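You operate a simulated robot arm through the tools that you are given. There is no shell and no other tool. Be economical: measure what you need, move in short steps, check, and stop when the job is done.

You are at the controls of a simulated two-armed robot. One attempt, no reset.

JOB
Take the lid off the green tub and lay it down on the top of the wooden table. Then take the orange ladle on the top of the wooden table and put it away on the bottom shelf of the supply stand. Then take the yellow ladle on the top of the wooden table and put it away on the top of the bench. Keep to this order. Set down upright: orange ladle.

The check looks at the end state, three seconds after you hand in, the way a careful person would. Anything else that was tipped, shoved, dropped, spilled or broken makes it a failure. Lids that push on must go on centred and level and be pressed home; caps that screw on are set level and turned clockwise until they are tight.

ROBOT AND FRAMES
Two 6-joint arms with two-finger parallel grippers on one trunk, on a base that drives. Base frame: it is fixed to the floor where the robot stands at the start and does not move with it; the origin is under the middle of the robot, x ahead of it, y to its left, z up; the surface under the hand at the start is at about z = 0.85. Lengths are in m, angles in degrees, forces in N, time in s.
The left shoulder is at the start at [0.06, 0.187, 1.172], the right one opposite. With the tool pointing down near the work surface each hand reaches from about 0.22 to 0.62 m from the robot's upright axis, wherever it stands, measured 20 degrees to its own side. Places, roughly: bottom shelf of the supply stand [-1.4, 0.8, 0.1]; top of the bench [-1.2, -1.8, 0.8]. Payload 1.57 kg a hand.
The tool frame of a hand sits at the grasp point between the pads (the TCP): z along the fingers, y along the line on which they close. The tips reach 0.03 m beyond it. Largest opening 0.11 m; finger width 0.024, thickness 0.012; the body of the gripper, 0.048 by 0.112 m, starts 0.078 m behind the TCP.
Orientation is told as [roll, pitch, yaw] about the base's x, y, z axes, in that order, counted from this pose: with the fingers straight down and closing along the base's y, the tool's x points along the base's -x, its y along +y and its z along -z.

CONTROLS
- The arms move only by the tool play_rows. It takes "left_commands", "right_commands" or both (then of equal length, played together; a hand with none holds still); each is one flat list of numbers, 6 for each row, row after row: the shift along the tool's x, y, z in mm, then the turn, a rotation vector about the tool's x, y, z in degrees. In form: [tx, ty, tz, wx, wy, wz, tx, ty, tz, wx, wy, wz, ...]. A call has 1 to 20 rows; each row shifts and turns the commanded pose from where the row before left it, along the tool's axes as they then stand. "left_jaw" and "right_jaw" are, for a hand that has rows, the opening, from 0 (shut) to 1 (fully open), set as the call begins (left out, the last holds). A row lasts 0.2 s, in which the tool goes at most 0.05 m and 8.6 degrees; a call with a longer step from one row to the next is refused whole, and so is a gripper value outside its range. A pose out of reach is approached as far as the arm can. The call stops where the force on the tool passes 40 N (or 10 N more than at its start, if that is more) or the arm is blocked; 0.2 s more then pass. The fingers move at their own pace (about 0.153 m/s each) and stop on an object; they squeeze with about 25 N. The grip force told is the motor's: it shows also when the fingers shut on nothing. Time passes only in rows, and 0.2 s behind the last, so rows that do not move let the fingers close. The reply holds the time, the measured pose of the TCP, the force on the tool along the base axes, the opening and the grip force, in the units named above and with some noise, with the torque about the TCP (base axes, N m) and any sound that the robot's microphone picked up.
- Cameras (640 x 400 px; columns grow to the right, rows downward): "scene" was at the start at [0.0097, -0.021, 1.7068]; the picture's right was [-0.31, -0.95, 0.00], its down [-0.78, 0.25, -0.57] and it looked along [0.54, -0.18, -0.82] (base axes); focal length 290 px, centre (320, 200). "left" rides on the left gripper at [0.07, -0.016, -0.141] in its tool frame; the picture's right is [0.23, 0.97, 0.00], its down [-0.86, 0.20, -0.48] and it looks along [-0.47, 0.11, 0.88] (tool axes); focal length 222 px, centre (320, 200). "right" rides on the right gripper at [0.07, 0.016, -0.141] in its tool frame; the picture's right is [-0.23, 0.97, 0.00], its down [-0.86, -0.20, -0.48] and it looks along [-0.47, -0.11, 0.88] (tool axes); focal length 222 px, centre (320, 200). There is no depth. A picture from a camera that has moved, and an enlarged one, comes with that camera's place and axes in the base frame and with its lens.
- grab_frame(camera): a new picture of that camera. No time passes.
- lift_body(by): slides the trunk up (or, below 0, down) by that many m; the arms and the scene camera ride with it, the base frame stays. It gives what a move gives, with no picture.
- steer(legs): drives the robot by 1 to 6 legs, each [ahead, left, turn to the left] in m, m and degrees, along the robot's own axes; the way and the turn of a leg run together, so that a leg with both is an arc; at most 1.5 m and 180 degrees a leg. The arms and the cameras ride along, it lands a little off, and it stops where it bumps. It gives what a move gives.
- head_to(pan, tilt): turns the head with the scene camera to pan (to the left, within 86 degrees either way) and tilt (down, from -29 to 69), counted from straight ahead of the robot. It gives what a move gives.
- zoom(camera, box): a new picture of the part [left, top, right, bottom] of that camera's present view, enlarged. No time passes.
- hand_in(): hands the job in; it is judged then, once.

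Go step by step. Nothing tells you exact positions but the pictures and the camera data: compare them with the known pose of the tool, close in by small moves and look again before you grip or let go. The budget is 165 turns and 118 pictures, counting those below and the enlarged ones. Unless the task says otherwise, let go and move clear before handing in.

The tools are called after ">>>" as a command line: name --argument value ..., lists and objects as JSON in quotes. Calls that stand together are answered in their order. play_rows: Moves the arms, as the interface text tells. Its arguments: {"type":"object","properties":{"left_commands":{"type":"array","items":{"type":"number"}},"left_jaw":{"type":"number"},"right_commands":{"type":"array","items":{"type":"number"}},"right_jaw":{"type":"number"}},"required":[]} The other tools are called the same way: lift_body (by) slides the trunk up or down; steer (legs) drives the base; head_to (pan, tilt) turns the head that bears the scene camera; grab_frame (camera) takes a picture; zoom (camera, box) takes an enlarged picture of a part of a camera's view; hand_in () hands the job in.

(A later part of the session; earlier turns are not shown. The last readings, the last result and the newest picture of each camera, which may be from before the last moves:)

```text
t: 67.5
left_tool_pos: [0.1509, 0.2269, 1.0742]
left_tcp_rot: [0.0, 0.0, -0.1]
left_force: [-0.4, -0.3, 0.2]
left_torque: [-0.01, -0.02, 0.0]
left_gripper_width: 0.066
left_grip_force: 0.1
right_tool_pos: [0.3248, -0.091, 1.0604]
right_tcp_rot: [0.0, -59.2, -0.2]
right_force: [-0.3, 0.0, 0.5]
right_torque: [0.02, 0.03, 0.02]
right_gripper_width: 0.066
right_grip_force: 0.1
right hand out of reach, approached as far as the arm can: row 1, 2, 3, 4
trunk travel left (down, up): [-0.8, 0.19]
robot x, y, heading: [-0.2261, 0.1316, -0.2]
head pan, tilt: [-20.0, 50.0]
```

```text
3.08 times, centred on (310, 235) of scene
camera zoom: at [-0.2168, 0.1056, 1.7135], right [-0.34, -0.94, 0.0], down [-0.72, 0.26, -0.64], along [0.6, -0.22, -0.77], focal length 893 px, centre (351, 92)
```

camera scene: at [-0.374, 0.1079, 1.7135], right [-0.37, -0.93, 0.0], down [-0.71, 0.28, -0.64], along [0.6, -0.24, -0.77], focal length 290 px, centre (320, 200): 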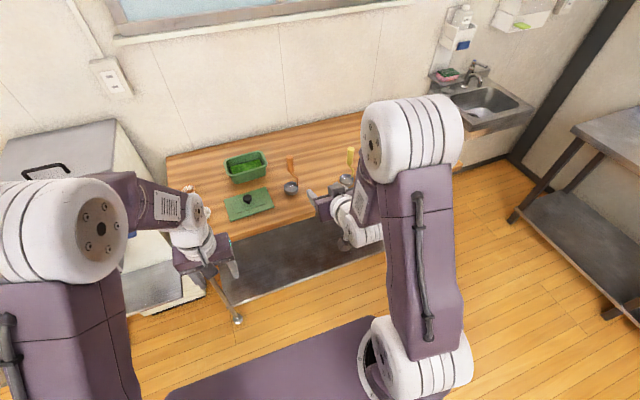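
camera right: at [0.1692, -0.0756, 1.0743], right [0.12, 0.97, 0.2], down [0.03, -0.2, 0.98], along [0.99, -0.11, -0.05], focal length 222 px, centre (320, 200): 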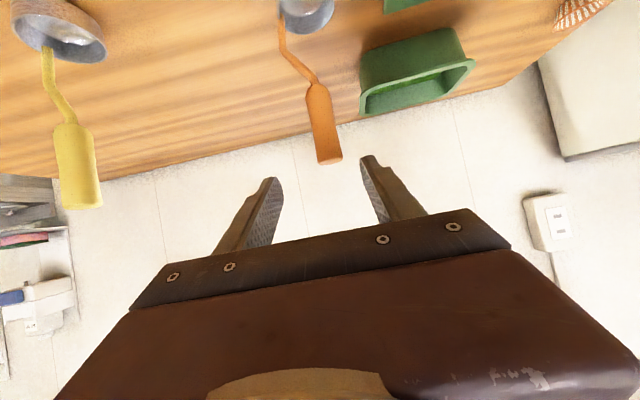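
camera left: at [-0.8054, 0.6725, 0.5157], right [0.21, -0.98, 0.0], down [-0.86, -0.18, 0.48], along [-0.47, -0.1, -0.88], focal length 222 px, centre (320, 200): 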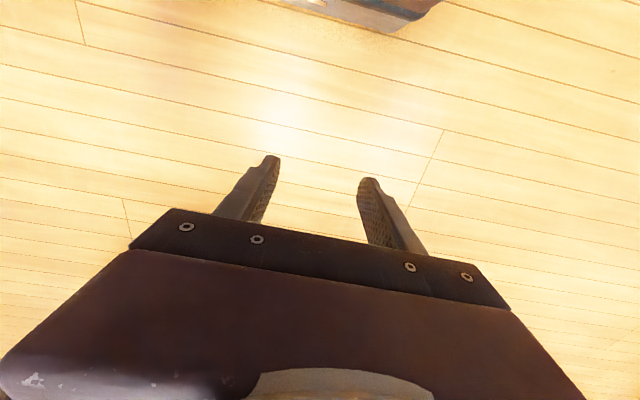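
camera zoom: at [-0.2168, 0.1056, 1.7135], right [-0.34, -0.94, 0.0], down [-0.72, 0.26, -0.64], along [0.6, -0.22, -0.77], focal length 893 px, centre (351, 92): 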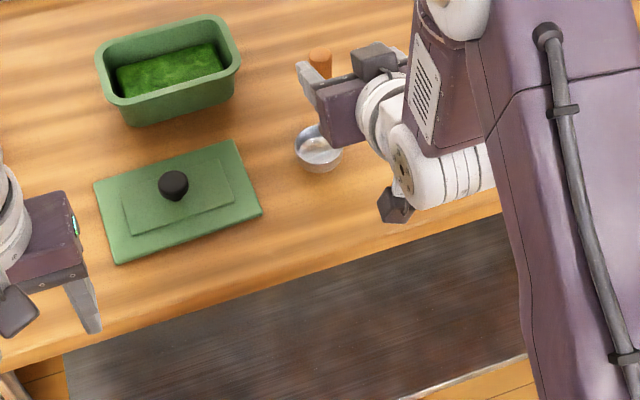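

The arm is too folded here, so I'll back the robot by 0.12 m to work more extended.

>>> steer --legs '[[-0.12, 0, 0.2]]'

>>> play_rows --right_commands '[-20, 0, 34, 0, 0, 0, -10, 0, 17, 0, 0, 0, 0, 0, 0, 0, 0, 0]'

```text
t: 68.8
left_tool_pos: [0.0354, 0.2297, 1.0741]
left_tcp_rot: [0.0, 0.2, 0.0]
left_force: [0.1, 0.3, -0.5]
left_torque: [0.0, 0.0, 0.01]
left_gripper_width: 0.0658
left_grip_force: 0.0
right_tool_pos: [0.2106, -0.0888, 1.0601]
right_tcp_rot: [0.0, -59.0, 0.0]
right_force: [0.1, 0.0, -0.8]
right_torque: [-0.01, -0.01, 0.0]
right_gripper_width: 0.0658
right_grip_force: 0.0
trunk travel left (down, up): [-0.8, 0.19]
robot x, y, heading: [-0.3474, 0.1324, -0.1]
head pan, tilt: [-20.0, 50.0]
```

```text
t: 69.5
left_tool_pos: [0.0322, 0.2278, 1.0749]
left_tcp_rot: [0.0, -0.2, 0.1]
left_force: [-0.1, -0.5, 0.6]
left_torque: [0.01, -0.04, -0.05]
left_gripper_width: 0.0658
left_grip_force: 0.1
right_tool_pos: [0.2683, -0.0901, 1.0623]
right_tcp_rot: [0.1, -59.1, 0.1]
right_force: [-0.6, 0.2, 0.6]
right_torque: [-0.02, -0.01, -0.01]
right_gripper_width: 0.0658
right_grip_force: 0.1
trunk travel left (down, up): [-0.8, 0.19]
robot x, y, heading: [-0.3495, 0.1315, -0.0]
head pan, tilt: [-20.0, 50.0]
```

>>> play_rows --right_commands '[19, 0, 11, 0, 0, 0, 19, 0, 11, 0, 0, 0, 18, 0, 10, 0, -0.9, 0, 0, 0, 0, 0, 0, 0]'

>>> grab_frame --camera "right"

```text
t: 70.5
left_tool_pos: [0.0341, 0.2285, 1.0729]
left_tcp_rot: [0.0, 0.0, 0.1]
left_force: [0.2, 1.2, -0.2]
left_torque: [-0.01, 0.05, -0.01]
left_gripper_width: 0.0659
left_grip_force: 0.1
right_tool_pos: [0.2671, -0.0886, 0.996]
right_tcp_rot: [0.1, -60.0, 0.0]
right_force: [-0.4, 0.3, 0.6]
right_torque: [-0.02, -0.04, 0.04]
right_gripper_width: 0.0661
right_grip_force: 0.1
trunk travel left (down, up): [-0.8, 0.19]
robot x, y, heading: [-0.3486, 0.1323, -0.0]
head pan, tilt: [-20.0, 50.0]
```

```text
83 pictures are left
camera right: at [0.1107, -0.0738, 1.0063], right [0.11, 0.97, 0.2], down [0.01, -0.2, 0.98], along [0.99, -0.11, -0.03], focal length 222 px, centre (320, 200)
```

right: 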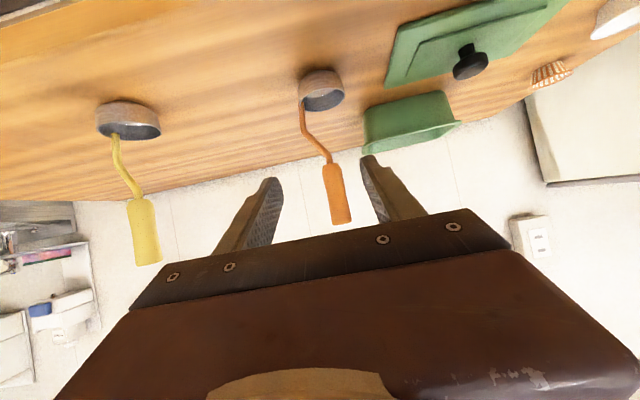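

The handle is centred within a few mm. Advancing 80 mm level with a 6 mm left correction, then checking.

>>> play_rows --right_commands '[-15, 3.5, 17, 0, 0, 0, -15, 3, 17, 0, 0, 0, -13.5, 0, 17, 0, 0, 0, 0, 0, 17, 0, 0, 0, 0, 0, 0, 0, 0, 0]'

>>> grab_frame --camera "right"

```text
t: 71.8
left_tool_pos: [0.0326, 0.229, 1.0733]
left_tcp_rot: [0.1, 0.0, 0.2]
left_force: [-0.5, 0.3, 0.7]
left_torque: [0.02, 0.02, 0.0]
left_gripper_width: 0.0659
left_grip_force: 0.0
right_tool_pos: [0.3478, -0.0808, 1.0002]
right_tcp_rot: [0.0, -60.0, 0.2]
right_force: [0.0, -1.2, 0.6]
right_torque: [-0.01, 0.01, 0.0]
right_gripper_width: 0.066
right_grip_force: 0.0
trunk travel left (down, up): [-0.8, 0.19]
robot x, y, heading: [-0.3462, 0.1313, 0.0]
head pan, tilt: [-20.0, 50.0]
```

```text
82 pictures are left
camera right: at [0.1905, -0.067, 1.0108], right [0.11, 0.97, 0.2], down [0.01, -0.2, 0.98], along [0.99, -0.11, -0.04], focal length 222 px, centre (320, 200)
```

right: 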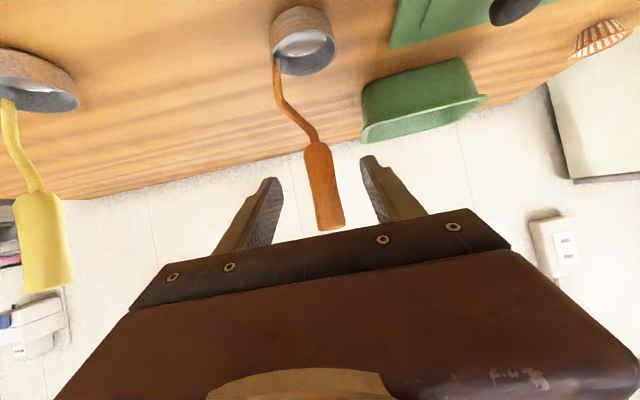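

>>> play_rows --right_commands '[-8, 0, 14, 0, 0, 0, -7.5, 0, 13, 0, 0, 0, 0, 0, 0, 0, 0, 0]'

>>> grab_frame --camera "right"

>>> zoom --camera "scene" --box '[210, 130, 410, 260]'

```text
t: 72.5
left_tool_pos: [0.0336, 0.2287, 1.0741]
left_tcp_rot: [0.0, 0.0, 0.1]
left_force: [0.3, 0.7, 0.6]
left_torque: [0.01, 0.01, -0.04]
left_gripper_width: 0.066
left_grip_force: 0.0
right_tool_pos: [0.3787, -0.0819, 0.9994]
right_tcp_rot: [0.1, -60.1, 0.2]
right_force: [0.1, -0.3, 0.3]
right_torque: [-0.02, 0.01, 0.0]
right_gripper_width: 0.066
right_grip_force: 0.0
trunk travel left (down, up): [-0.8, 0.19]
robot x, y, heading: [-0.3496, 0.1298, -0.0]
head pan, tilt: [-20.0, 50.0]
```

```text
81 pictures are left
camera right: at [0.2218, -0.0668, 1.0106], right [0.11, 0.97, 0.2], down [0.01, -0.2, 0.98], along [0.99, -0.11, -0.04], focal length 222 px, centre (320, 200)
```

right: 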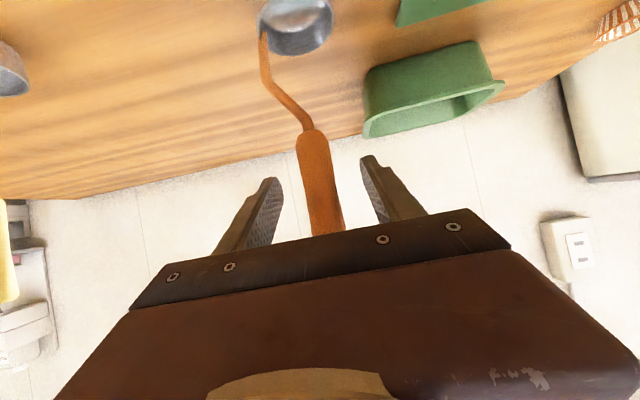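

```text
3.08 times, centred on (310, 195) of scene
camera zoom: at [-0.3341, 0.1055, 1.7135], right [-0.34, -0.94, 0.0], down [-0.72, 0.26, -0.64], along [0.6, -0.22, -0.77], focal length 893 px, centre (351, 215)
```

zoom: 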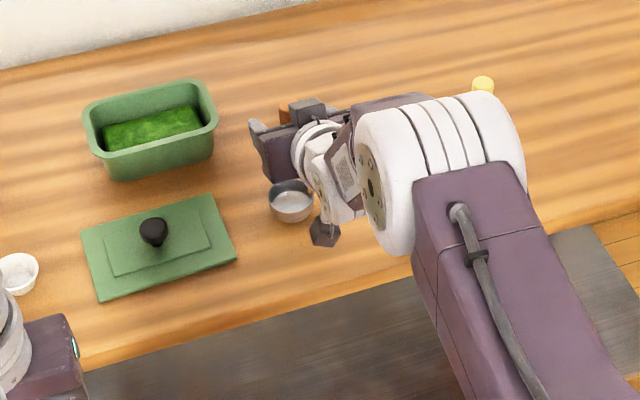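

The handle is centred between the fingers; closing.

>>> play_rows --right_commands '[0, 0, 0, 0, 0, 0, 0, 0, 0, 0, 0, 0, 0, 0, 0, 0, 0, 0, 0, 0, 0, 0, 0, 0]' --right_jaw 0

>>> grab_frame --camera "right"

```text
t: 73.5
left_tool_pos: [0.0342, 0.2286, 1.0743]
left_tcp_rot: [0.0, 0.0, 0.2]
left_force: [0.9, -0.2, -0.7]
left_torque: [0.02, 0.03, 0.02]
left_gripper_width: 0.0659
left_grip_force: 0.1
right_tool_pos: [0.3792, -0.0813, 0.9995]
right_tcp_rot: [0.0, -60.0, 0.1]
right_force: [0.0, -0.5, 0.6]
right_torque: [0.05, -0.01, 0.02]
right_gripper_width: 0.0232
right_grip_force: 25.3
trunk travel left (down, up): [-0.8, 0.19]
robot x, y, heading: [-0.3481, 0.1319, -0.0]
head pan, tilt: [-20.0, 50.0]
```

```text
79 pictures are left
camera right: at [0.2219, -0.0668, 1.0104], right [0.11, 0.97, 0.2], down [0.01, -0.2, 0.98], along [0.99, -0.11, -0.04], focal length 222 px, centre (320, 200)
```

right: 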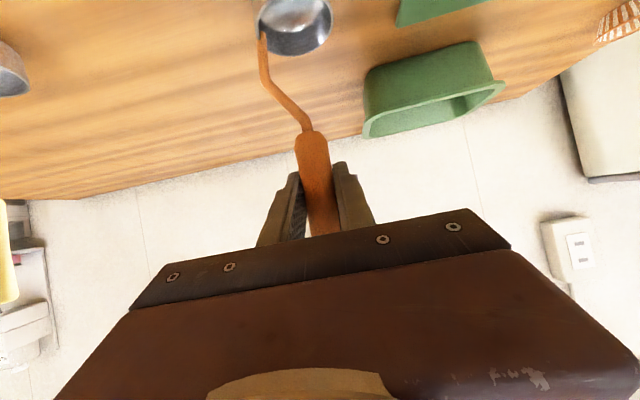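

Gripped at 23 mm. Raising the trunk 0.12 to lift it vertically.

>>> lift_body --by 0.12

>>> grab_frame --camera "scene"

```text
t: 75.0
left_tool_pos: [0.0336, 0.229, 1.1936]
left_tcp_rot: [0.0, 0.0, 0.2]
left_force: [-0.3, 0.3, 0.5]
left_torque: [-0.02, 0.01, 0.03]
left_gripper_width: 0.066
left_grip_force: 0.0
right_tool_pos: [0.3784, -0.082, 1.1208]
right_tcp_rot: [0.0, -59.9, 0.1]
right_force: [-0.2, -0.4, -1.9]
right_torque: [0.0, 0.0, 0.02]
right_gripper_width: 0.0233
right_grip_force: 24.8
trunk travel left (down, up): [-0.92, 0.07]
robot x, y, heading: [-0.345, 0.1267, -0.1]
head pan, tilt: [-20.0, 50.0]
```

```text
78 pictures are left
camera scene: at [-0.3331, 0.1053, 1.8334], right [-0.34, -0.94, 0.0], down [-0.72, 0.26, -0.64], along [0.6, -0.22, -0.77], focal length 290 px, centre (320, 200)
```

scene: 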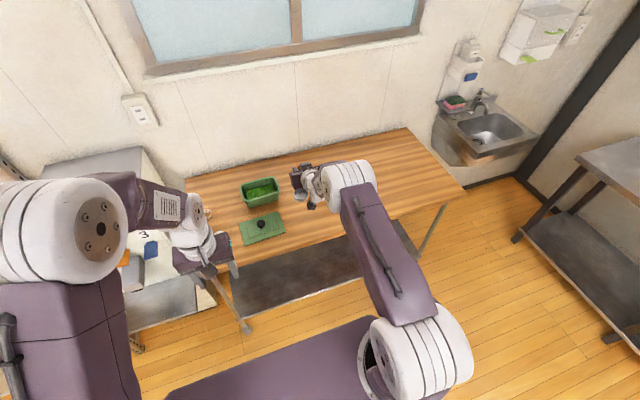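

Holding it cleanly. I'll tuck the left hand back, back away from the table, and turn to heading 155° at a standoff in front of the stand.

>>> play_rows --left_commands '[20, 36, 0, 0, 0, 0, 20, 36, 0, 0, 0, 0, 20, 36, 0, 0, 0, 0, 20, 36, 0, 0, 0, 0, 0, 0, 0, 0, 0, 0]'

>>> steer --legs '[[-0.12, 0, 0], [0, 0, 155], [0.09, -0.155, 0]]'

>>> head_to --pan -10 --tilt 40

>>> grab_frame --camera "scene"

```text
t: 76.2
left_tool_pos: [-0.045, 0.3702, 1.1925]
left_tcp_rot: [0.0, 0.0, 0.1]
left_force: [-0.5, -0.1, 0.0]
left_torque: [-0.01, 0.01, -0.01]
left_gripper_width: 0.0661
left_grip_force: 0.0
right_tool_pos: [0.3774, -0.0819, 1.1183]
right_tcp_rot: [0.0, -60.0, 0.1]
right_force: [0.5, -1.3, -0.9]
right_torque: [-0.02, 0.02, 0.02]
right_gripper_width: 0.0229
right_grip_force: 25.7
trunk travel left (down, up): [-0.92, 0.07]
robot x, y, heading: [-0.3445, 0.1336, 0.1]
head pan, tilt: [-20.0, 50.0]
```

```text
t: 84.9
left_tool_pos: [-0.8541, 0.2266, 1.1912]
left_tcp_rot: [-0.3, 0.0, 153.6]
left_force: [-0.2, -0.1, -0.6]
left_torque: [0.04, 0.02, 0.0]
left_gripper_width: 0.066
left_grip_force: 0.0
right_tool_pos: [-1.0324, 0.8191, 1.1215]
right_tcp_rot: [-0.3, -60.0, 153.9]
right_force: [-0.7, -0.3, -1.7]
right_torque: [-0.01, -0.03, -0.06]
right_gripper_width: 0.0229
right_grip_force: 25.3
trunk travel left (down, up): [-0.92, 0.07]
robot x, y, heading: [-0.4763, 0.306, 153.6]
head pan, tilt: [-20.0, 50.0]
```

```text
t: 85.6
left_tool_pos: [-0.8544, 0.2294, 1.192]
left_tcp_rot: [0.0, 0.1, 153.6]
left_force: [-0.4, 0.5, 0.6]
left_torque: [-0.01, 0.06, -0.01]
left_gripper_width: 0.066
left_grip_force: 0.0
right_tool_pos: [-1.0322, 0.8221, 1.1206]
right_tcp_rot: [0.0, -60.0, 153.7]
right_force: [0.7, -0.2, -1.8]
right_torque: [0.02, -0.02, 0.01]
right_gripper_width: 0.023
right_grip_force: 25.0
trunk travel left (down, up): [-0.92, 0.07]
robot x, y, heading: [-0.4775, 0.3102, 153.2]
head pan, tilt: [-10.0, 40.0]
```

```text
77 pictures are left
camera scene: at [-0.4906, 0.3332, 1.8476], right [0.59, 0.8, 0.0], down [0.52, -0.38, -0.77], along [-0.62, 0.45, -0.64], focal length 290 px, centre (320, 200)
```

scene: 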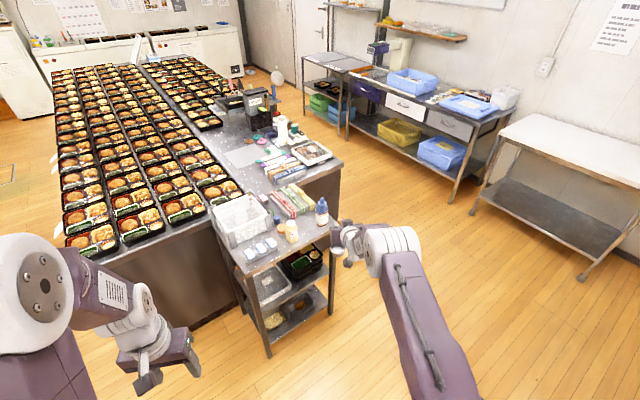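

At standoff, ladle at [−1.03, 0.82]. Lowering the trunk to bring the ladle just above shelf height.

>>> lift_body --by -0.4

>>> lift_body --by -0.37

>>> grab_frame --camera "scene"

>>> grab_frame --camera "right"

```text
t: 89.4
left_tool_pos: [-0.8551, 0.2295, 0.7906]
left_tcp_rot: [0.0, 0.1, 153.5]
left_force: [0.0, 0.0, 0.2]
left_torque: [-0.04, 0.0, 0.0]
left_gripper_width: 0.0659
left_grip_force: 0.1
right_tool_pos: [-1.0316, 0.8215, 0.7197]
right_tcp_rot: [0.0, -60.0, 153.6]
right_force: [0.3, -0.3, -1.1]
right_torque: [0.01, -0.02, 0.0]
right_gripper_width: 0.0227
right_grip_force: 24.8
trunk travel left (down, up): [-0.52, 0.47]
robot x, y, heading: [-0.4745, 0.3105, 153.7]
head pan, tilt: [-10.0, 40.0]
```

```text
t: 93.0
left_tool_pos: [-0.8555, 0.2298, 0.4214]
left_tcp_rot: [-0.1, 0.0, 153.6]
left_force: [0.2, -0.2, -0.3]
left_torque: [-0.02, 0.01, 0.04]
left_gripper_width: 0.0661
left_grip_force: 0.1
right_tool_pos: [-1.0331, 0.824, 0.3498]
right_tcp_rot: [0.0, -60.0, 153.6]
right_force: [0.2, 0.4, -1.3]
right_torque: [0.0, -0.02, 0.04]
right_gripper_width: 0.0227
right_grip_force: 25.0
trunk travel left (down, up): [-0.15, 0.84]
robot x, y, heading: [-0.4806, 0.3059, 153.6]
head pan, tilt: [-10.0, 40.0]
```

```text
76 pictures are left
camera scene: at [-0.4905, 0.3339, 1.0777], right [0.59, 0.81, 0.0], down [0.52, -0.38, -0.77], along [-0.62, 0.45, -0.64], focal length 290 px, centre (320, 200)
```

scene: 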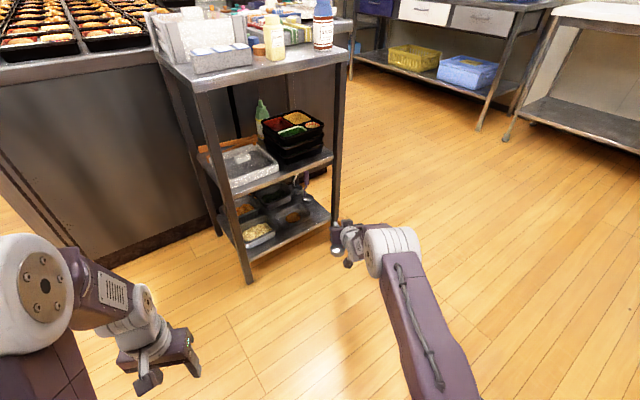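

```text
75 pictures are left
camera right: at [-0.8972, 0.7368, 0.3605], right [-0.53, -0.82, 0.2], down [0.08, 0.18, 0.98], along [-0.84, 0.54, -0.04], focal length 222 px, centre (320, 200)
```

right: 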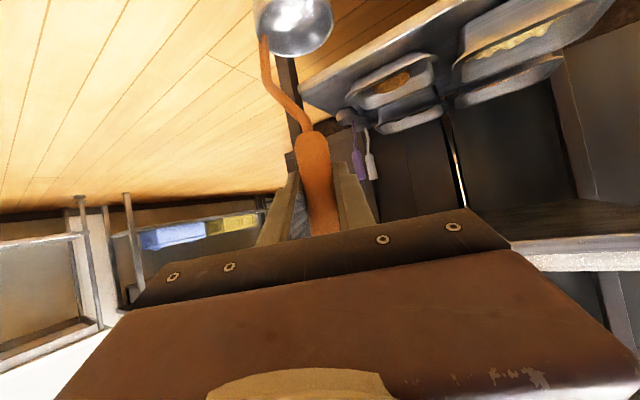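

>>> zoom --camera "scene" --box '[210, 140, 370, 270]'

>>> zoom --camera "right" --box '[260, 30, 460, 200]'

```text
3.08 times, centred on (290, 205) of scene
camera zoom: at [-0.4905, 0.3339, 1.0777], right [0.59, 0.81, 0.0], down [0.52, -0.38, -0.77], along [-0.62, 0.45, -0.64], focal length 893 px, centre (412, 185)
```

zoom: 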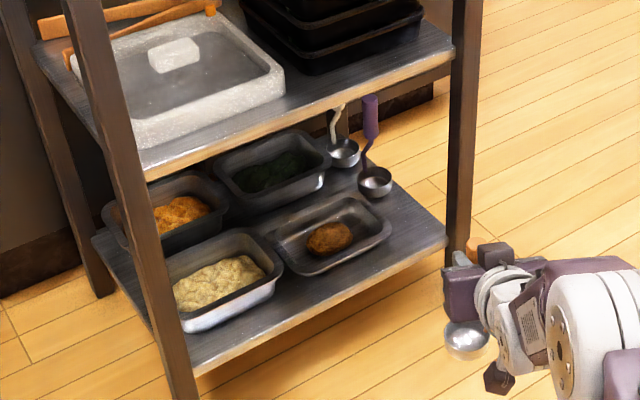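

```text
2.35 times, centred on (360, 115) of right
camera zoom: at [-0.8972, 0.7368, 0.3605], right [-0.53, -0.82, 0.2], down [0.08, 0.18, 0.98], along [-0.84, 0.54, -0.04], focal length 523 px, centre (226, 400)
```

zoom: 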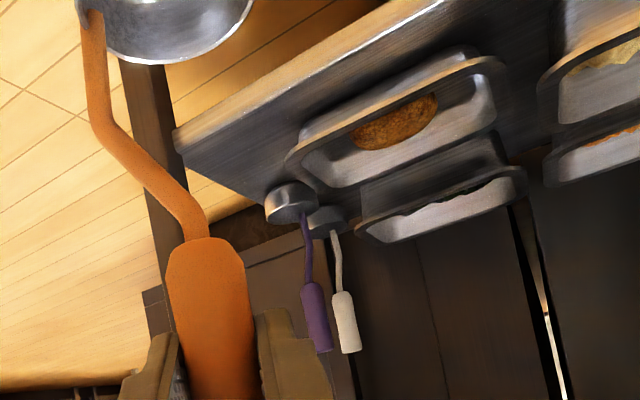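

The corner of the shelf comes out at about [−1.287, 0.982, 0.10], so the slot centre is ≈[−1.337, 0.945]. I'll yaw the hand 14° right to clear the front leg, lower 2 cm more, and drive partway in.

>>> play_rows --right_commands '[0, 0, 0, 6.06, 0, 3.5, 0, 0, 0, 6.06, 0, 3.5, 0, 0, 0, 0, 0, 0]'

>>> lift_body --by -0.02

>>> steer --legs '[[0.18, 0.026, 0]]'

>>> zoom --camera "scene" --box '[200, 140, 400, 290]'

>>> grab_frame --camera "right"

```text
t: 93.8
left_tool_pos: [-0.854, 0.2279, 0.4217]
left_tcp_rot: [0.0, -0.1, 153.6]
left_force: [-0.5, 0.9, -0.1]
left_torque: [-0.03, 0.02, 0.04]
left_gripper_width: 0.0661
left_grip_force: 0.0
right_tool_pos: [-1.0326, 0.8224, 0.3496]
right_tcp_rot: [-0.1, -60.0, 139.7]
right_force: [-0.3, 1.4, -1.6]
right_torque: [0.03, -0.03, -0.04]
right_gripper_width: 0.023
right_grip_force: 25.4
trunk travel left (down, up): [-0.15, 0.84]
robot x, y, heading: [-0.4804, 0.3042, 153.5]
head pan, tilt: [-10.0, 40.0]
```

```text
t: 94.5
left_tool_pos: [-0.8541, 0.2293, 0.4012]
left_tcp_rot: [0.0, 0.0, 153.6]
left_force: [0.1, -0.2, 0.6]
left_torque: [-0.02, 0.0, 0.02]
left_gripper_width: 0.0659
left_grip_force: 0.0
right_tool_pos: [-1.0322, 0.8227, 0.331]
right_tcp_rot: [0.0, -60.1, 139.7]
right_force: [-0.9, -0.1, -1.5]
right_torque: [0.02, -0.03, 0.01]
right_gripper_width: 0.0231
right_grip_force: 24.9
trunk travel left (down, up): [-0.13, 0.86]
robot x, y, heading: [-0.4783, 0.3072, 153.4]
head pan, tilt: [-10.0, 40.0]
```

```text
t: 96.0
left_tool_pos: [-1.0281, 0.2863, 0.401]
left_tcp_rot: [0.1, 0.0, 153.5]
left_force: [-0.5, -0.5, 0.6]
left_torque: [0.03, -0.02, 0.01]
left_gripper_width: 0.0661
left_grip_force: 0.0
right_tool_pos: [-1.2024, 0.88, 0.3308]
right_tcp_rot: [0.0, -60.0, 139.5]
right_force: [-0.5, 0.0, -1.7]
right_torque: [0.01, -0.03, 0.0]
right_gripper_width: 0.023
right_grip_force: 24.8
trunk travel left (down, up): [-0.13, 0.86]
robot x, y, heading: [-0.6497, 0.3649, 153.4]
head pan, tilt: [-10.0, 40.0]
```

```text
2.67 times, centred on (300, 215) of scene
camera zoom: at [-0.663, 0.3907, 1.0576], right [0.59, 0.8, 0.0], down [0.52, -0.38, -0.77], along [-0.62, 0.46, -0.64], focal length 774 px, centre (373, 160)
```

zoom: 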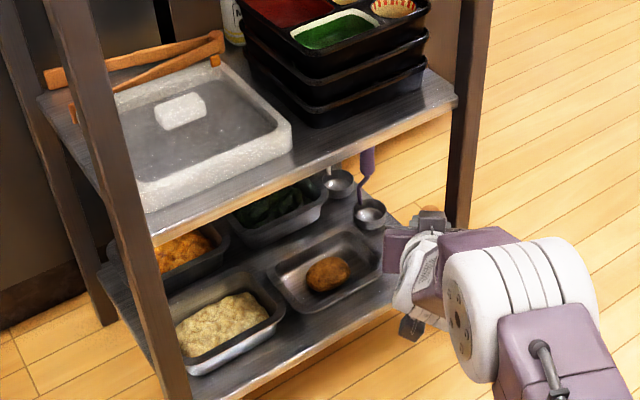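

```text
71 pictures are left
camera right: at [-1.0932, 0.7647, 0.3406], right [-0.72, -0.67, 0.2], down [0.12, 0.16, 0.98], along [-0.69, 0.73, -0.04], focal length 222 px, centre (320, 200)
```

right: 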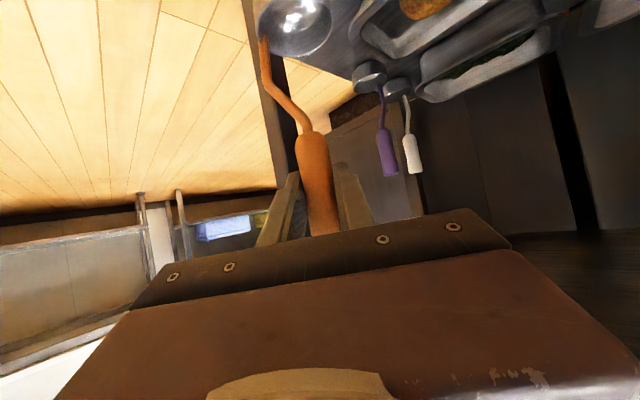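

The path stays ~2–3 cm clear of the front leg and above the trays. Driving in another 0.12 m and finishing with the arm.

>>> steer --legs '[[0.12, 0, 0]]'

>>> grab_frame --camera "right"

>>> zoom --camera "scene" --box '[240, 160, 400, 290]'

```text
t: 97.2
left_tool_pos: [-1.1353, 0.3404, 0.4016]
left_tcp_rot: [0.0, 0.0, 153.6]
left_force: [0.7, 0.7, 0.3]
left_torque: [0.02, -0.01, -0.02]
left_gripper_width: 0.0662
left_grip_force: 0.1
right_tool_pos: [-1.3116, 0.9328, 0.3301]
right_tcp_rot: [0.0, -60.0, 139.7]
right_force: [-0.9, -1.0, -0.6]
right_torque: [-0.01, -0.04, -0.02]
right_gripper_width: 0.0227
right_grip_force: 25.6
trunk travel left (down, up): [-0.13, 0.86]
robot x, y, heading: [-0.7615, 0.4164, 153.5]
head pan, tilt: [-10.0, 40.0]
```

```text
70 pictures are left
camera right: at [-1.2017, 0.8173, 0.3406], right [-0.72, -0.67, 0.2], down [0.12, 0.16, 0.98], along [-0.69, 0.73, -0.04], focal length 222 px, centre (320, 200)
```

right: 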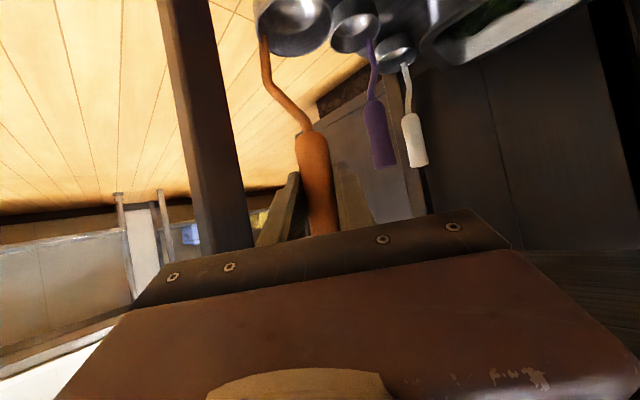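

```text
3.08 times, centred on (320, 225) of scene
camera zoom: at [-0.7708, 0.4443, 1.0576], right [0.59, 0.81, 0.0], down [0.52, -0.38, -0.77], along [-0.62, 0.45, -0.64], focal length 893 px, centre (320, 123)
```

zoom: 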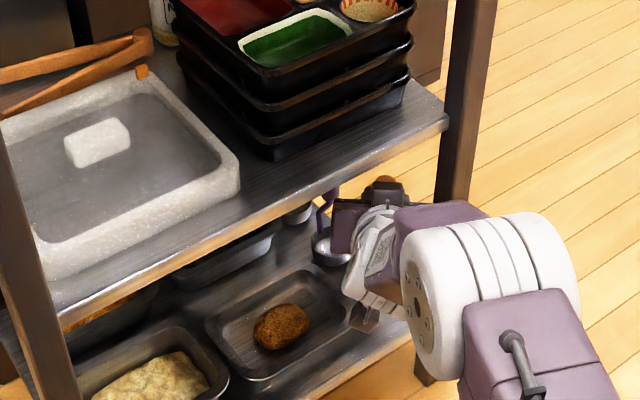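

Last 26 mm forward, 6 mm left, then partly down.

>>> play_rows --right_commands '[-6.5, 3, 11, 0, 0, 0, -6.5, 3, 11.5, 0, 0, 0, 0, 0, 0, 0, 0, 0, 12, 0, 7, 0, 0, 0, 12, 0, 7, 0, 0, 0, 12, 0, 7, 0, 0, 0, 0, 0, 0, 0, 0, 0]'

>>> grab_frame --camera "right"

>>> zoom --camera "scene" --box '[240, 160, 400, 290]'

```text
t: 98.8
left_tool_pos: [-1.1356, 0.3401, 0.4012]
left_tcp_rot: [0.0, -0.1, 153.5]
left_force: [-0.5, -0.1, 0.2]
left_torque: [0.01, 0.01, -0.05]
left_gripper_width: 0.0659
left_grip_force: 0.0
right_tool_pos: [-1.3354, 0.9435, 0.2876]
right_tcp_rot: [-0.1, -60.0, 139.7]
right_force: [-0.1, 0.7, -1.7]
right_torque: [0.03, 0.04, 0.04]
right_gripper_width: 0.0229
right_grip_force: 24.9
trunk travel left (down, up): [-0.13, 0.86]
robot x, y, heading: [-0.7581, 0.4151, 153.6]
head pan, tilt: [-10.0, 40.0]
```

```text
68 pictures are left
camera right: at [-1.2253, 0.8288, 0.299], right [-0.72, -0.67, 0.2], down [0.12, 0.16, 0.98], along [-0.69, 0.73, -0.04], focal length 222 px, centre (320, 200)
```

right: 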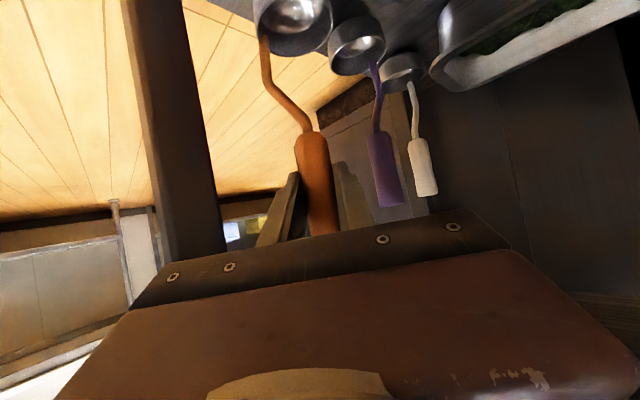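

```text
3.08 times, centred on (320, 225) of scene
camera zoom: at [-0.7709, 0.4443, 1.0576], right [0.59, 0.81, 0.0], down [0.52, -0.38, -0.77], along [-0.62, 0.45, -0.64], focal length 893 px, centre (320, 123)
```

zoom: 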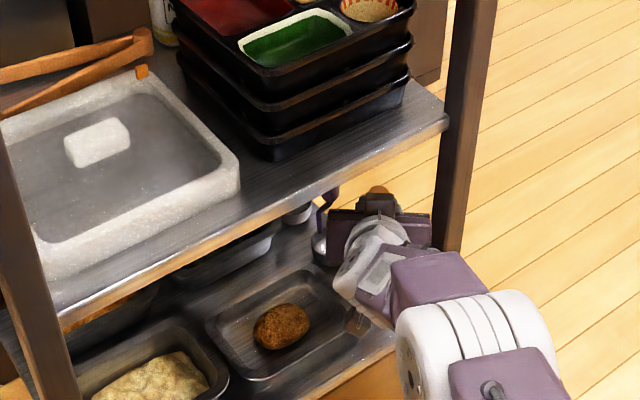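

Position is good; lowering gently toward contact.

>>> play_rows --right_commands '[8.7, 0, 5, 0, 0, 0, 8.7, 0, 5, 0, 0, 0, 4.3, 0, 2.5, 0, 0, 0, 2.6, 0, 1.5, 0, 0, 0, 0, 0, 0, 0, 0, 0]'

```text
t: 100.0
left_tool_pos: [-1.1335, 0.3391, 0.4027]
left_tcp_rot: [-0.1, -0.3, 153.7]
left_force: [-0.2, -1.0, 0.2]
left_torque: [0.01, 0.0, 0.0]
left_gripper_width: 0.066
left_grip_force: 0.1
right_tool_pos: [-1.3369, 0.9458, 0.2696]
right_tcp_rot: [0.0, -60.9, 139.5]
right_force: [0.7, -0.1, 36.8]
right_torque: [0.05, 0.05, 0.0]
right_gripper_width: 0.0229
right_grip_force: 25.3
trunk travel left (down, up): [-0.13, 0.86]
robot x, y, heading: [-0.7579, 0.4209, 153.5]
head pan, tilt: [-10.0, 40.0]
```

Contact at z=0.270 (shelf ≈0.12). Easing the pressure and looking before release.

>>> play_rows --right_commands '[-1.3, 0, -0.7, 0, 0, 0, 0, 0, 0, 0, 0, 0]'

>>> grab_frame --camera "right"

>>> grab_frame --camera "scene"

```text
t: 100.6
left_tool_pos: [-1.1344, 0.3375, 0.4025]
left_tcp_rot: [-0.1, -0.3, 153.6]
left_force: [1.4, 0.2, 0.7]
left_torque: [0.0, -0.03, 0.01]
left_gripper_width: 0.0659
left_grip_force: 0.1
right_tool_pos: [-1.3367, 0.9443, 0.2709]
right_tcp_rot: [0.3, -60.8, 139.4]
right_force: [-1.6, 2.0, 33.8]
right_torque: [0.19, 0.27, -0.03]
right_gripper_width: 0.023
right_grip_force: 24.2
trunk travel left (down, up): [-0.13, 0.86]
robot x, y, heading: [-0.7574, 0.4213, 153.7]
head pan, tilt: [-10.0, 40.0]
```

```text
66 pictures are left
camera right: at [-1.227, 0.8302, 0.2794], right [-0.72, -0.67, 0.2], down [0.13, 0.15, 0.98], along [-0.69, 0.73, -0.02], focal length 222 px, centre (320, 200)
```

right: 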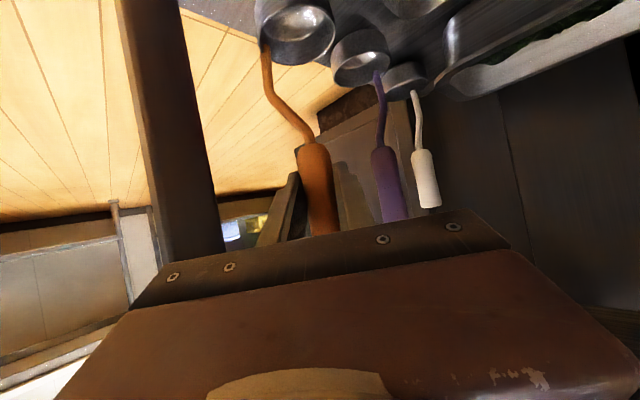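

```text
65 pictures are left
camera scene: at [-0.7669, 0.4407, 1.0578], right [0.59, 0.81, 0.0], down [0.51, -0.38, -0.77], along [-0.62, 0.46, -0.64], focal length 290 px, centre (320, 200)
```

scene: 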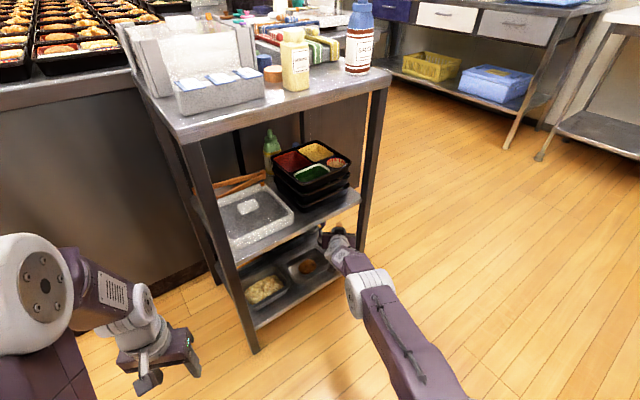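

>>> play_rows --right_commands '[-1.3, 0, -0.7, 0, 0, 0, 0, 0, 0, 0, 0, 0]'

>>> zoom --camera "right" --box '[220, 0, 420, 140]'

```text
t: 101.2
left_tool_pos: [-1.1333, 0.339, 0.4031]
left_tcp_rot: [0.0, -0.3, 153.6]
left_force: [-0.4, -0.4, -0.2]
left_torque: [0.0, -0.01, 0.01]
left_gripper_width: 0.066
left_grip_force: 0.1
right_tool_pos: [-1.3362, 0.9456, 0.2705]
right_tcp_rot: [0.1, -60.7, 139.5]
right_force: [-3.4, 0.9, 29.9]
right_torque: [0.22, 0.35, -0.03]
right_gripper_width: 0.023
right_grip_force: 25.1
trunk travel left (down, up): [-0.13, 0.86]
robot x, y, heading: [-0.7591, 0.4188, 153.4]
head pan, tilt: [-10.0, 40.0]
```

```text
2.86 times, centred on (320, 70) of right
camera zoom: at [-1.2266, 0.8302, 0.2796], right [-0.72, -0.67, 0.2], down [0.13, 0.15, 0.98], along [-0.69, 0.73, -0.02], focal length 635 px, centre (320, 571)
```

zoom: 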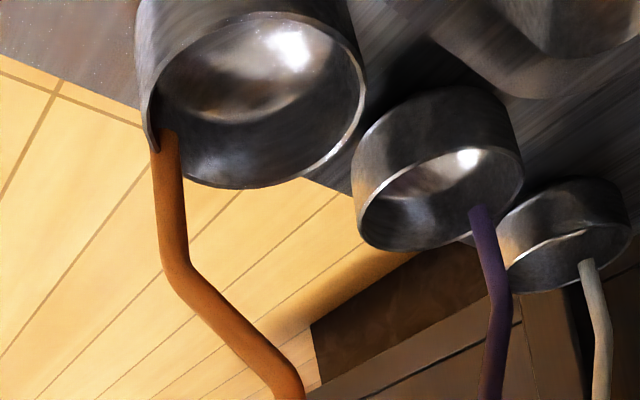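

The bowl base is fully on the shelf. Easing further until the load is small.

>>> play_rows --right_commands '[-2.6, 0, -1.5, 0, 0, 0, 0, 0, 0, 0, 0, 0]'

```text
t: 101.8
left_tool_pos: [-1.1333, 0.3387, 0.4018]
left_tcp_rot: [-0.2, -0.2, 153.5]
left_force: [-0.1, -0.6, -1.1]
left_torque: [-0.05, 0.0, 0.03]
left_gripper_width: 0.066
left_grip_force: 0.0
right_tool_pos: [-1.3356, 0.9455, 0.2702]
right_tcp_rot: [0.0, -60.4, 139.5]
right_force: [-4.6, 2.0, 22.1]
right_torque: [0.28, 0.4, -0.04]
right_gripper_width: 0.0229
right_grip_force: 25.2
trunk travel left (down, up): [-0.13, 0.86]
robot x, y, heading: [-0.7596, 0.4201, 153.4]
head pan, tilt: [-10.0, 40.0]
```

>>> play_rows --right_commands '[-4.3, 0, -2.5, 0, 0, 0, 0, 0, 0, 0, 0, 0]'

```text
t: 102.4
left_tool_pos: [-1.1344, 0.3392, 0.4024]
left_tcp_rot: [0.0, -0.1, 153.6]
left_force: [-1.0, -0.2, 0.2]
left_torque: [0.0, 0.01, -0.05]
left_gripper_width: 0.066
left_grip_force: 0.1
right_tool_pos: [-1.3348, 0.945, 0.2705]
right_tcp_rot: [0.1, -59.9, 139.6]
right_force: [-1.1, 0.1, 10.4]
right_torque: [0.07, 0.1, 0.0]
right_gripper_width: 0.0229
right_grip_force: 25.0
trunk travel left (down, up): [-0.13, 0.86]
robot x, y, heading: [-0.7576, 0.4202, 153.5]
head pan, tilt: [-10.0, 40.0]
```

>>> play_rows --right_commands '[-2.2, 0, -1.3, 0, 0, 0, 0, 0, 0, 0, 0, 0]'

>>> play_rows --right_commands '[0, 0, 0, 0, 0, 0, 0, 0, 0, 0, 0, 0, 0, 0, 0, 0, 0, 0]' --right_jaw 0.5

>>> grab_frame --camera "right"

```text
t: 103.0
left_tool_pos: [-1.1342, 0.34, 0.4017]
left_tcp_rot: [0.0, 0.0, 153.6]
left_force: [-0.3, -0.1, 0.8]
left_torque: [0.02, -0.02, -0.03]
left_gripper_width: 0.0659
left_grip_force: 0.0
right_tool_pos: [-1.334, 0.943, 0.2708]
right_tcp_rot: [0.1, -59.8, 139.8]
right_force: [0.1, -1.0, -1.4]
right_torque: [0.02, 0.02, 0.02]
right_gripper_width: 0.0229
right_grip_force: 25.3
trunk travel left (down, up): [-0.13, 0.86]
robot x, y, heading: [-0.7538, 0.4226, 153.6]
head pan, tilt: [-10.0, 40.0]
```

```text
t: 103.8
left_tool_pos: [-1.1346, 0.3389, 0.4021]
left_tcp_rot: [0.0, 0.1, 153.7]
left_force: [-0.4, -0.8, -0.2]
left_torque: [0.01, 0.01, -0.01]
left_gripper_width: 0.0662
left_grip_force: 0.0
right_tool_pos: [-1.3346, 0.9446, 0.2737]
right_tcp_rot: [0.0, -60.0, 139.7]
right_force: [0.6, -0.2, -0.6]
right_torque: [0.0, 0.02, -0.03]
right_gripper_width: 0.0551
right_grip_force: 0.2
trunk travel left (down, up): [-0.13, 0.86]
robot x, y, heading: [-0.7578, 0.4194, 153.6]
head pan, tilt: [-10.0, 40.0]
```

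```text
63 pictures are left
camera right: at [-1.2253, 0.8299, 0.2839], right [-0.72, -0.67, 0.2], down [0.12, 0.16, 0.98], along [-0.69, 0.73, -0.04], focal length 222 px, centre (320, 200)
```

right: 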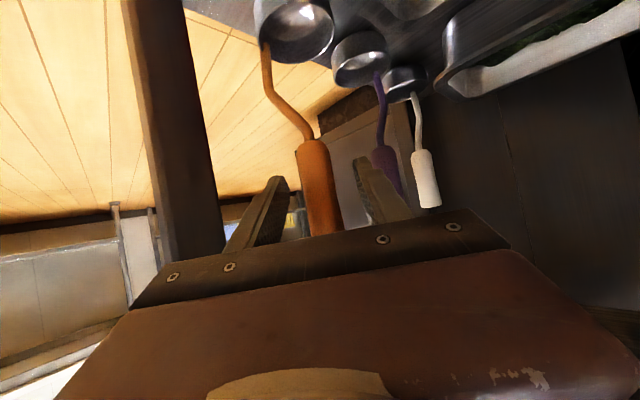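

The ladle stands on its own. Withdrawing horizontally, then driving back.

>>> play_rows --right_commands '[8, 0, -14, 0, 0, 0, 10, 0, -17, 0, 0, 0, 10, 0, -17, 0, 0, 0, 0, 0, 0, 0, 0, 0]'

>>> grab_frame --camera "right"

```text
t: 104.8
left_tool_pos: [-1.1354, 0.3402, 0.4025]
left_tcp_rot: [0.0, 0.0, 153.6]
left_force: [-0.2, 1.2, 0.0]
left_torque: [0.03, 0.01, 0.02]
left_gripper_width: 0.0658
left_grip_force: 0.1
right_tool_pos: [-1.2933, 0.9096, 0.2726]
right_tcp_rot: [0.2, -60.0, 139.6]
right_force: [-0.5, 0.0, 0.2]
right_torque: [0.01, -0.01, 0.02]
right_gripper_width: 0.0551
right_grip_force: 0.1
trunk travel left (down, up): [-0.13, 0.86]
robot x, y, heading: [-0.758, 0.4201, 153.6]
head pan, tilt: [-10.0, 40.0]
```

```text
62 pictures are left
camera right: at [-1.1831, 0.7941, 0.2844], right [-0.72, -0.67, 0.2], down [0.12, 0.16, 0.98], along [-0.69, 0.73, -0.04], focal length 222 px, centre (320, 200)
```

right: 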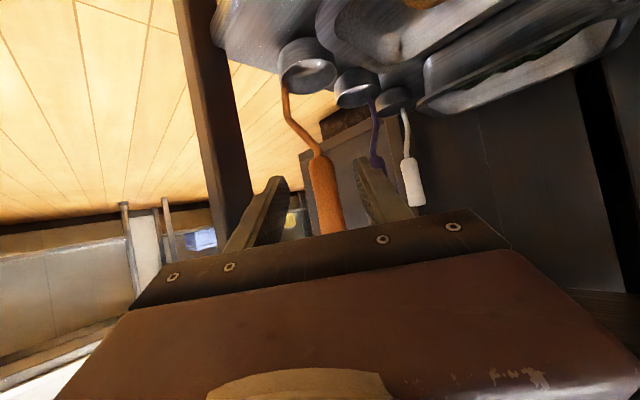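

>>> steer --legs '[[-0.3, 0, 0]]'

>>> zoom --camera "scene" --box '[220, 140, 380, 260]'

>>> grab_frame --camera "right"

```text
t: 106.8
left_tool_pos: [-0.871, 0.2072, 0.4024]
left_tcp_rot: [0.0, 0.1, 153.9]
left_force: [-0.3, 0.1, 0.8]
left_torque: [0.02, -0.01, -0.05]
left_gripper_width: 0.0661
left_grip_force: 0.0
right_tool_pos: [-1.0315, 0.775, 0.2736]
right_tcp_rot: [0.0, -60.0, 140.0]
right_force: [0.4, 0.0, 0.5]
right_torque: [0.03, -0.06, 0.01]
right_gripper_width: 0.0548
right_grip_force: 0.0
trunk travel left (down, up): [-0.13, 0.86]
robot x, y, heading: [-0.4935, 0.2868, 154.0]
head pan, tilt: [-10.0, 40.0]
```

```text
3.33 times, centred on (300, 200) of scene
camera zoom: at [-0.5066, 0.3139, 1.0576], right [0.59, 0.81, 0.0], down [0.52, -0.38, -0.77], along [-0.62, 0.45, -0.64], focal length 967 px, centre (387, 200)
```

zoom: 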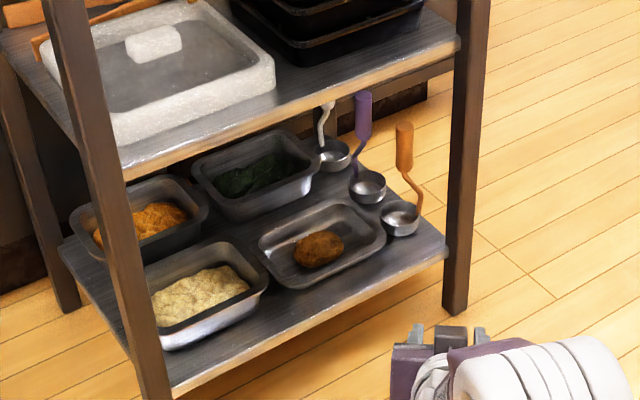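

```text
60 pictures are left
camera right: at [-0.921, 0.6617, 0.2842], right [-0.71, -0.67, 0.2], down [0.12, 0.16, 0.98], along [-0.69, 0.72, -0.04], focal length 222 px, centre (320, 200)
```

right: 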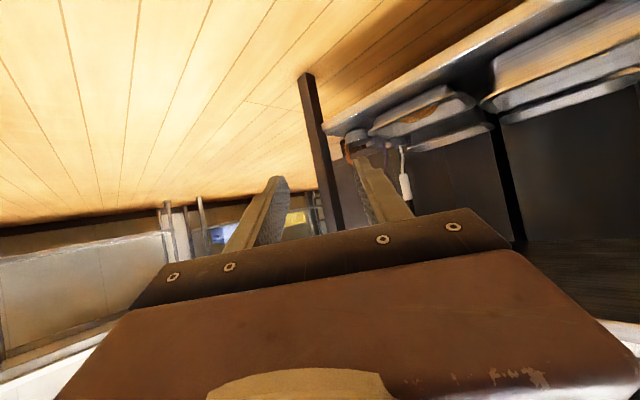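

The orange ladle stands upright on the bottom shelf and nothing else moved. Next the yellow ladle: raise the trunk, straighten the hand's yaw and drive back to the table.

>>> lift_body --by 0.4

>>> lift_body --by 0.33

>>> play_rows --right_commands '[0, 0, 0, -6.06, 0, -3.5, 0, 0, 0, -6.06, 0, -3.5, 0, 0, 0, 0, 0, 0]' --right_jaw 0.6

>>> steer --legs '[[0, 0, -154], [0, -0.36, 0]]'

>>> grab_frame --camera "right"

```text
t: 110.7
left_tool_pos: [-0.8705, 0.2068, 0.801]
left_tcp_rot: [-0.1, -0.1, 153.9]
left_force: [0.3, 0.1, -0.1]
left_torque: [0.01, -0.04, 0.01]
left_gripper_width: 0.0662
left_grip_force: 0.1
right_tool_pos: [-1.0323, 0.7766, 0.6738]
right_tcp_rot: [0.0, -60.0, 140.0]
right_force: [-0.7, 0.6, -0.2]
right_torque: [-0.01, -0.01, 0.01]
right_gripper_width: 0.0549
right_grip_force: 0.0
trunk travel left (down, up): [-0.53, 0.46]
robot x, y, heading: [-0.4903, 0.2874, 153.9]
head pan, tilt: [-10.0, 40.0]
```

```text
t: 113.9
left_tool_pos: [-0.8706, 0.2069, 1.131]
left_tcp_rot: [0.0, 0.0, 153.8]
left_force: [0.2, 0.4, 0.4]
left_torque: [-0.01, 0.02, 0.01]
left_gripper_width: 0.0661
left_grip_force: 0.0
right_tool_pos: [-1.0323, 0.7766, 1.0026]
right_tcp_rot: [0.1, -59.9, 140.1]
right_force: [0.9, -0.4, 0.2]
right_torque: [0.02, 0.01, -0.05]
right_gripper_width: 0.0553
right_grip_force: 0.1
trunk travel left (down, up): [-0.86, 0.13]
robot x, y, heading: [-0.4939, 0.2919, 153.8]
head pan, tilt: [-10.0, 40.0]
```

```text
t: 114.7
left_tool_pos: [-0.8704, 0.207, 1.1316]
left_tcp_rot: [0.1, 0.0, 153.9]
left_force: [-0.3, -0.2, 0.7]
left_torque: [0.02, 0.03, 0.01]
left_gripper_width: 0.0662
left_grip_force: 0.0
right_tool_pos: [-1.0309, 0.7752, 1.0018]
right_tcp_rot: [0.0, -60.0, 153.9]
right_force: [-0.6, 0.6, 0.1]
right_torque: [-0.04, -0.01, 0.0]
right_gripper_width: 0.0659
right_grip_force: 0.0
trunk travel left (down, up): [-0.86, 0.13]
robot x, y, heading: [-0.4928, 0.2876, 154.1]
head pan, tilt: [-10.0, 40.0]
```

```text
t: 123.5
left_tool_pos: [-0.195, 0.1531, 1.131]
left_tcp_rot: [-0.1, 0.0, -2.2]
left_force: [0.4, 0.7, 0.6]
left_torque: [0.01, 0.01, -0.03]
left_gripper_width: 0.0659
left_grip_force: 0.0
right_tool_pos: [0.183, -0.3011, 1.0029]
right_tcp_rot: [0.0, -60.0, -2.0]
right_force: [0.8, -0.9, -0.6]
right_torque: [-0.02, 0.02, -0.03]
right_gripper_width: 0.0657
right_grip_force: 0.1
trunk travel left (down, up): [-0.86, 0.13]
robot x, y, heading: [-0.5045, -0.0735, -2.0]
head pan, tilt: [-10.0, 40.0]
```

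```text
59 pictures are left
camera right: at [0.0275, -0.2806, 1.0139], right [0.15, 0.97, 0.2], down [0.01, -0.2, 0.98], along [0.99, -0.15, -0.04], focal length 222 px, centre (320, 200)
```

right: 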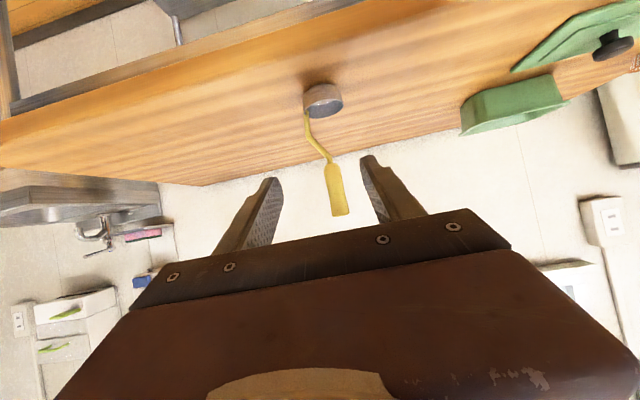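

The hand is nearly lined up with the yellow handle at ≈[0.342, −0.304]. Driving forward 0.11 m and checking.

>>> steer --legs '[[0.1, 0, 0]]'

>>> grab_frame --camera "right"

>>> head_to --pan -20 --tilt 50

>>> grab_frame --camera "scene"

```text
t: 124.6
left_tool_pos: [-0.0945, 0.1487, 1.1319]
left_tcp_rot: [0.1, -0.1, -2.3]
left_force: [-0.4, -0.7, 0.5]
left_torque: [-0.02, -0.05, -0.02]
left_gripper_width: 0.0661
left_grip_force: 0.1
right_tool_pos: [0.2827, -0.3063, 1.0045]
right_tcp_rot: [0.0, -60.1, -2.2]
right_force: [-0.1, 0.0, 0.1]
right_torque: [0.0, 0.01, -0.01]
right_gripper_width: 0.0658
right_grip_force: 0.0
trunk travel left (down, up): [-0.86, 0.13]
robot x, y, heading: [-0.4025, -0.0809, -2.1]
head pan, tilt: [-10.0, 40.0]
```

```text
58 pictures are left
camera right: at [0.1276, -0.2857, 1.0151], right [0.15, 0.97, 0.2], down [0.0, -0.2, 0.98], along [0.99, -0.15, -0.03], focal length 222 px, centre (320, 200)
```

right: 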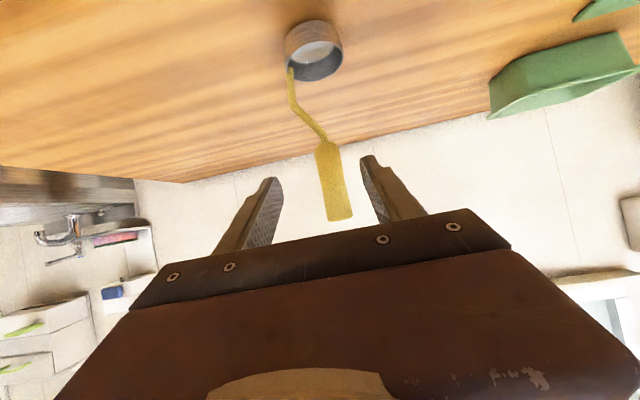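

```text
t: 125.4
left_tool_pos: [-0.0907, 0.1482, 1.1304]
left_tcp_rot: [0.0, 0.2, -2.3]
left_force: [-0.5, -0.3, 0.1]
left_torque: [0.01, 0.04, 0.01]
left_gripper_width: 0.066
left_grip_force: 0.1
right_tool_pos: [0.2854, -0.3075, 1.0024]
right_tcp_rot: [-0.1, -59.9, -2.2]
right_force: [0.1, -0.5, 0.1]
right_torque: [-0.02, 0.01, 0.01]
right_gripper_width: 0.066
right_grip_force: 0.1
trunk travel left (down, up): [-0.86, 0.13]
robot x, y, heading: [-0.407, -0.0835, -2.1]
head pan, tilt: [-20.0, 50.0]
```

```text
57 pictures are left
camera scene: at [-0.3898, -0.1049, 1.7735], right [-0.38, -0.93, 0.0], down [-0.71, 0.29, -0.64], along [0.59, -0.24, -0.77], focal length 290 px, centre (320, 200)
```

scene: 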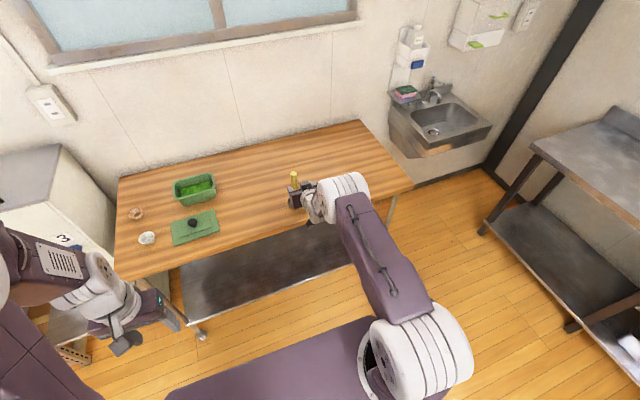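

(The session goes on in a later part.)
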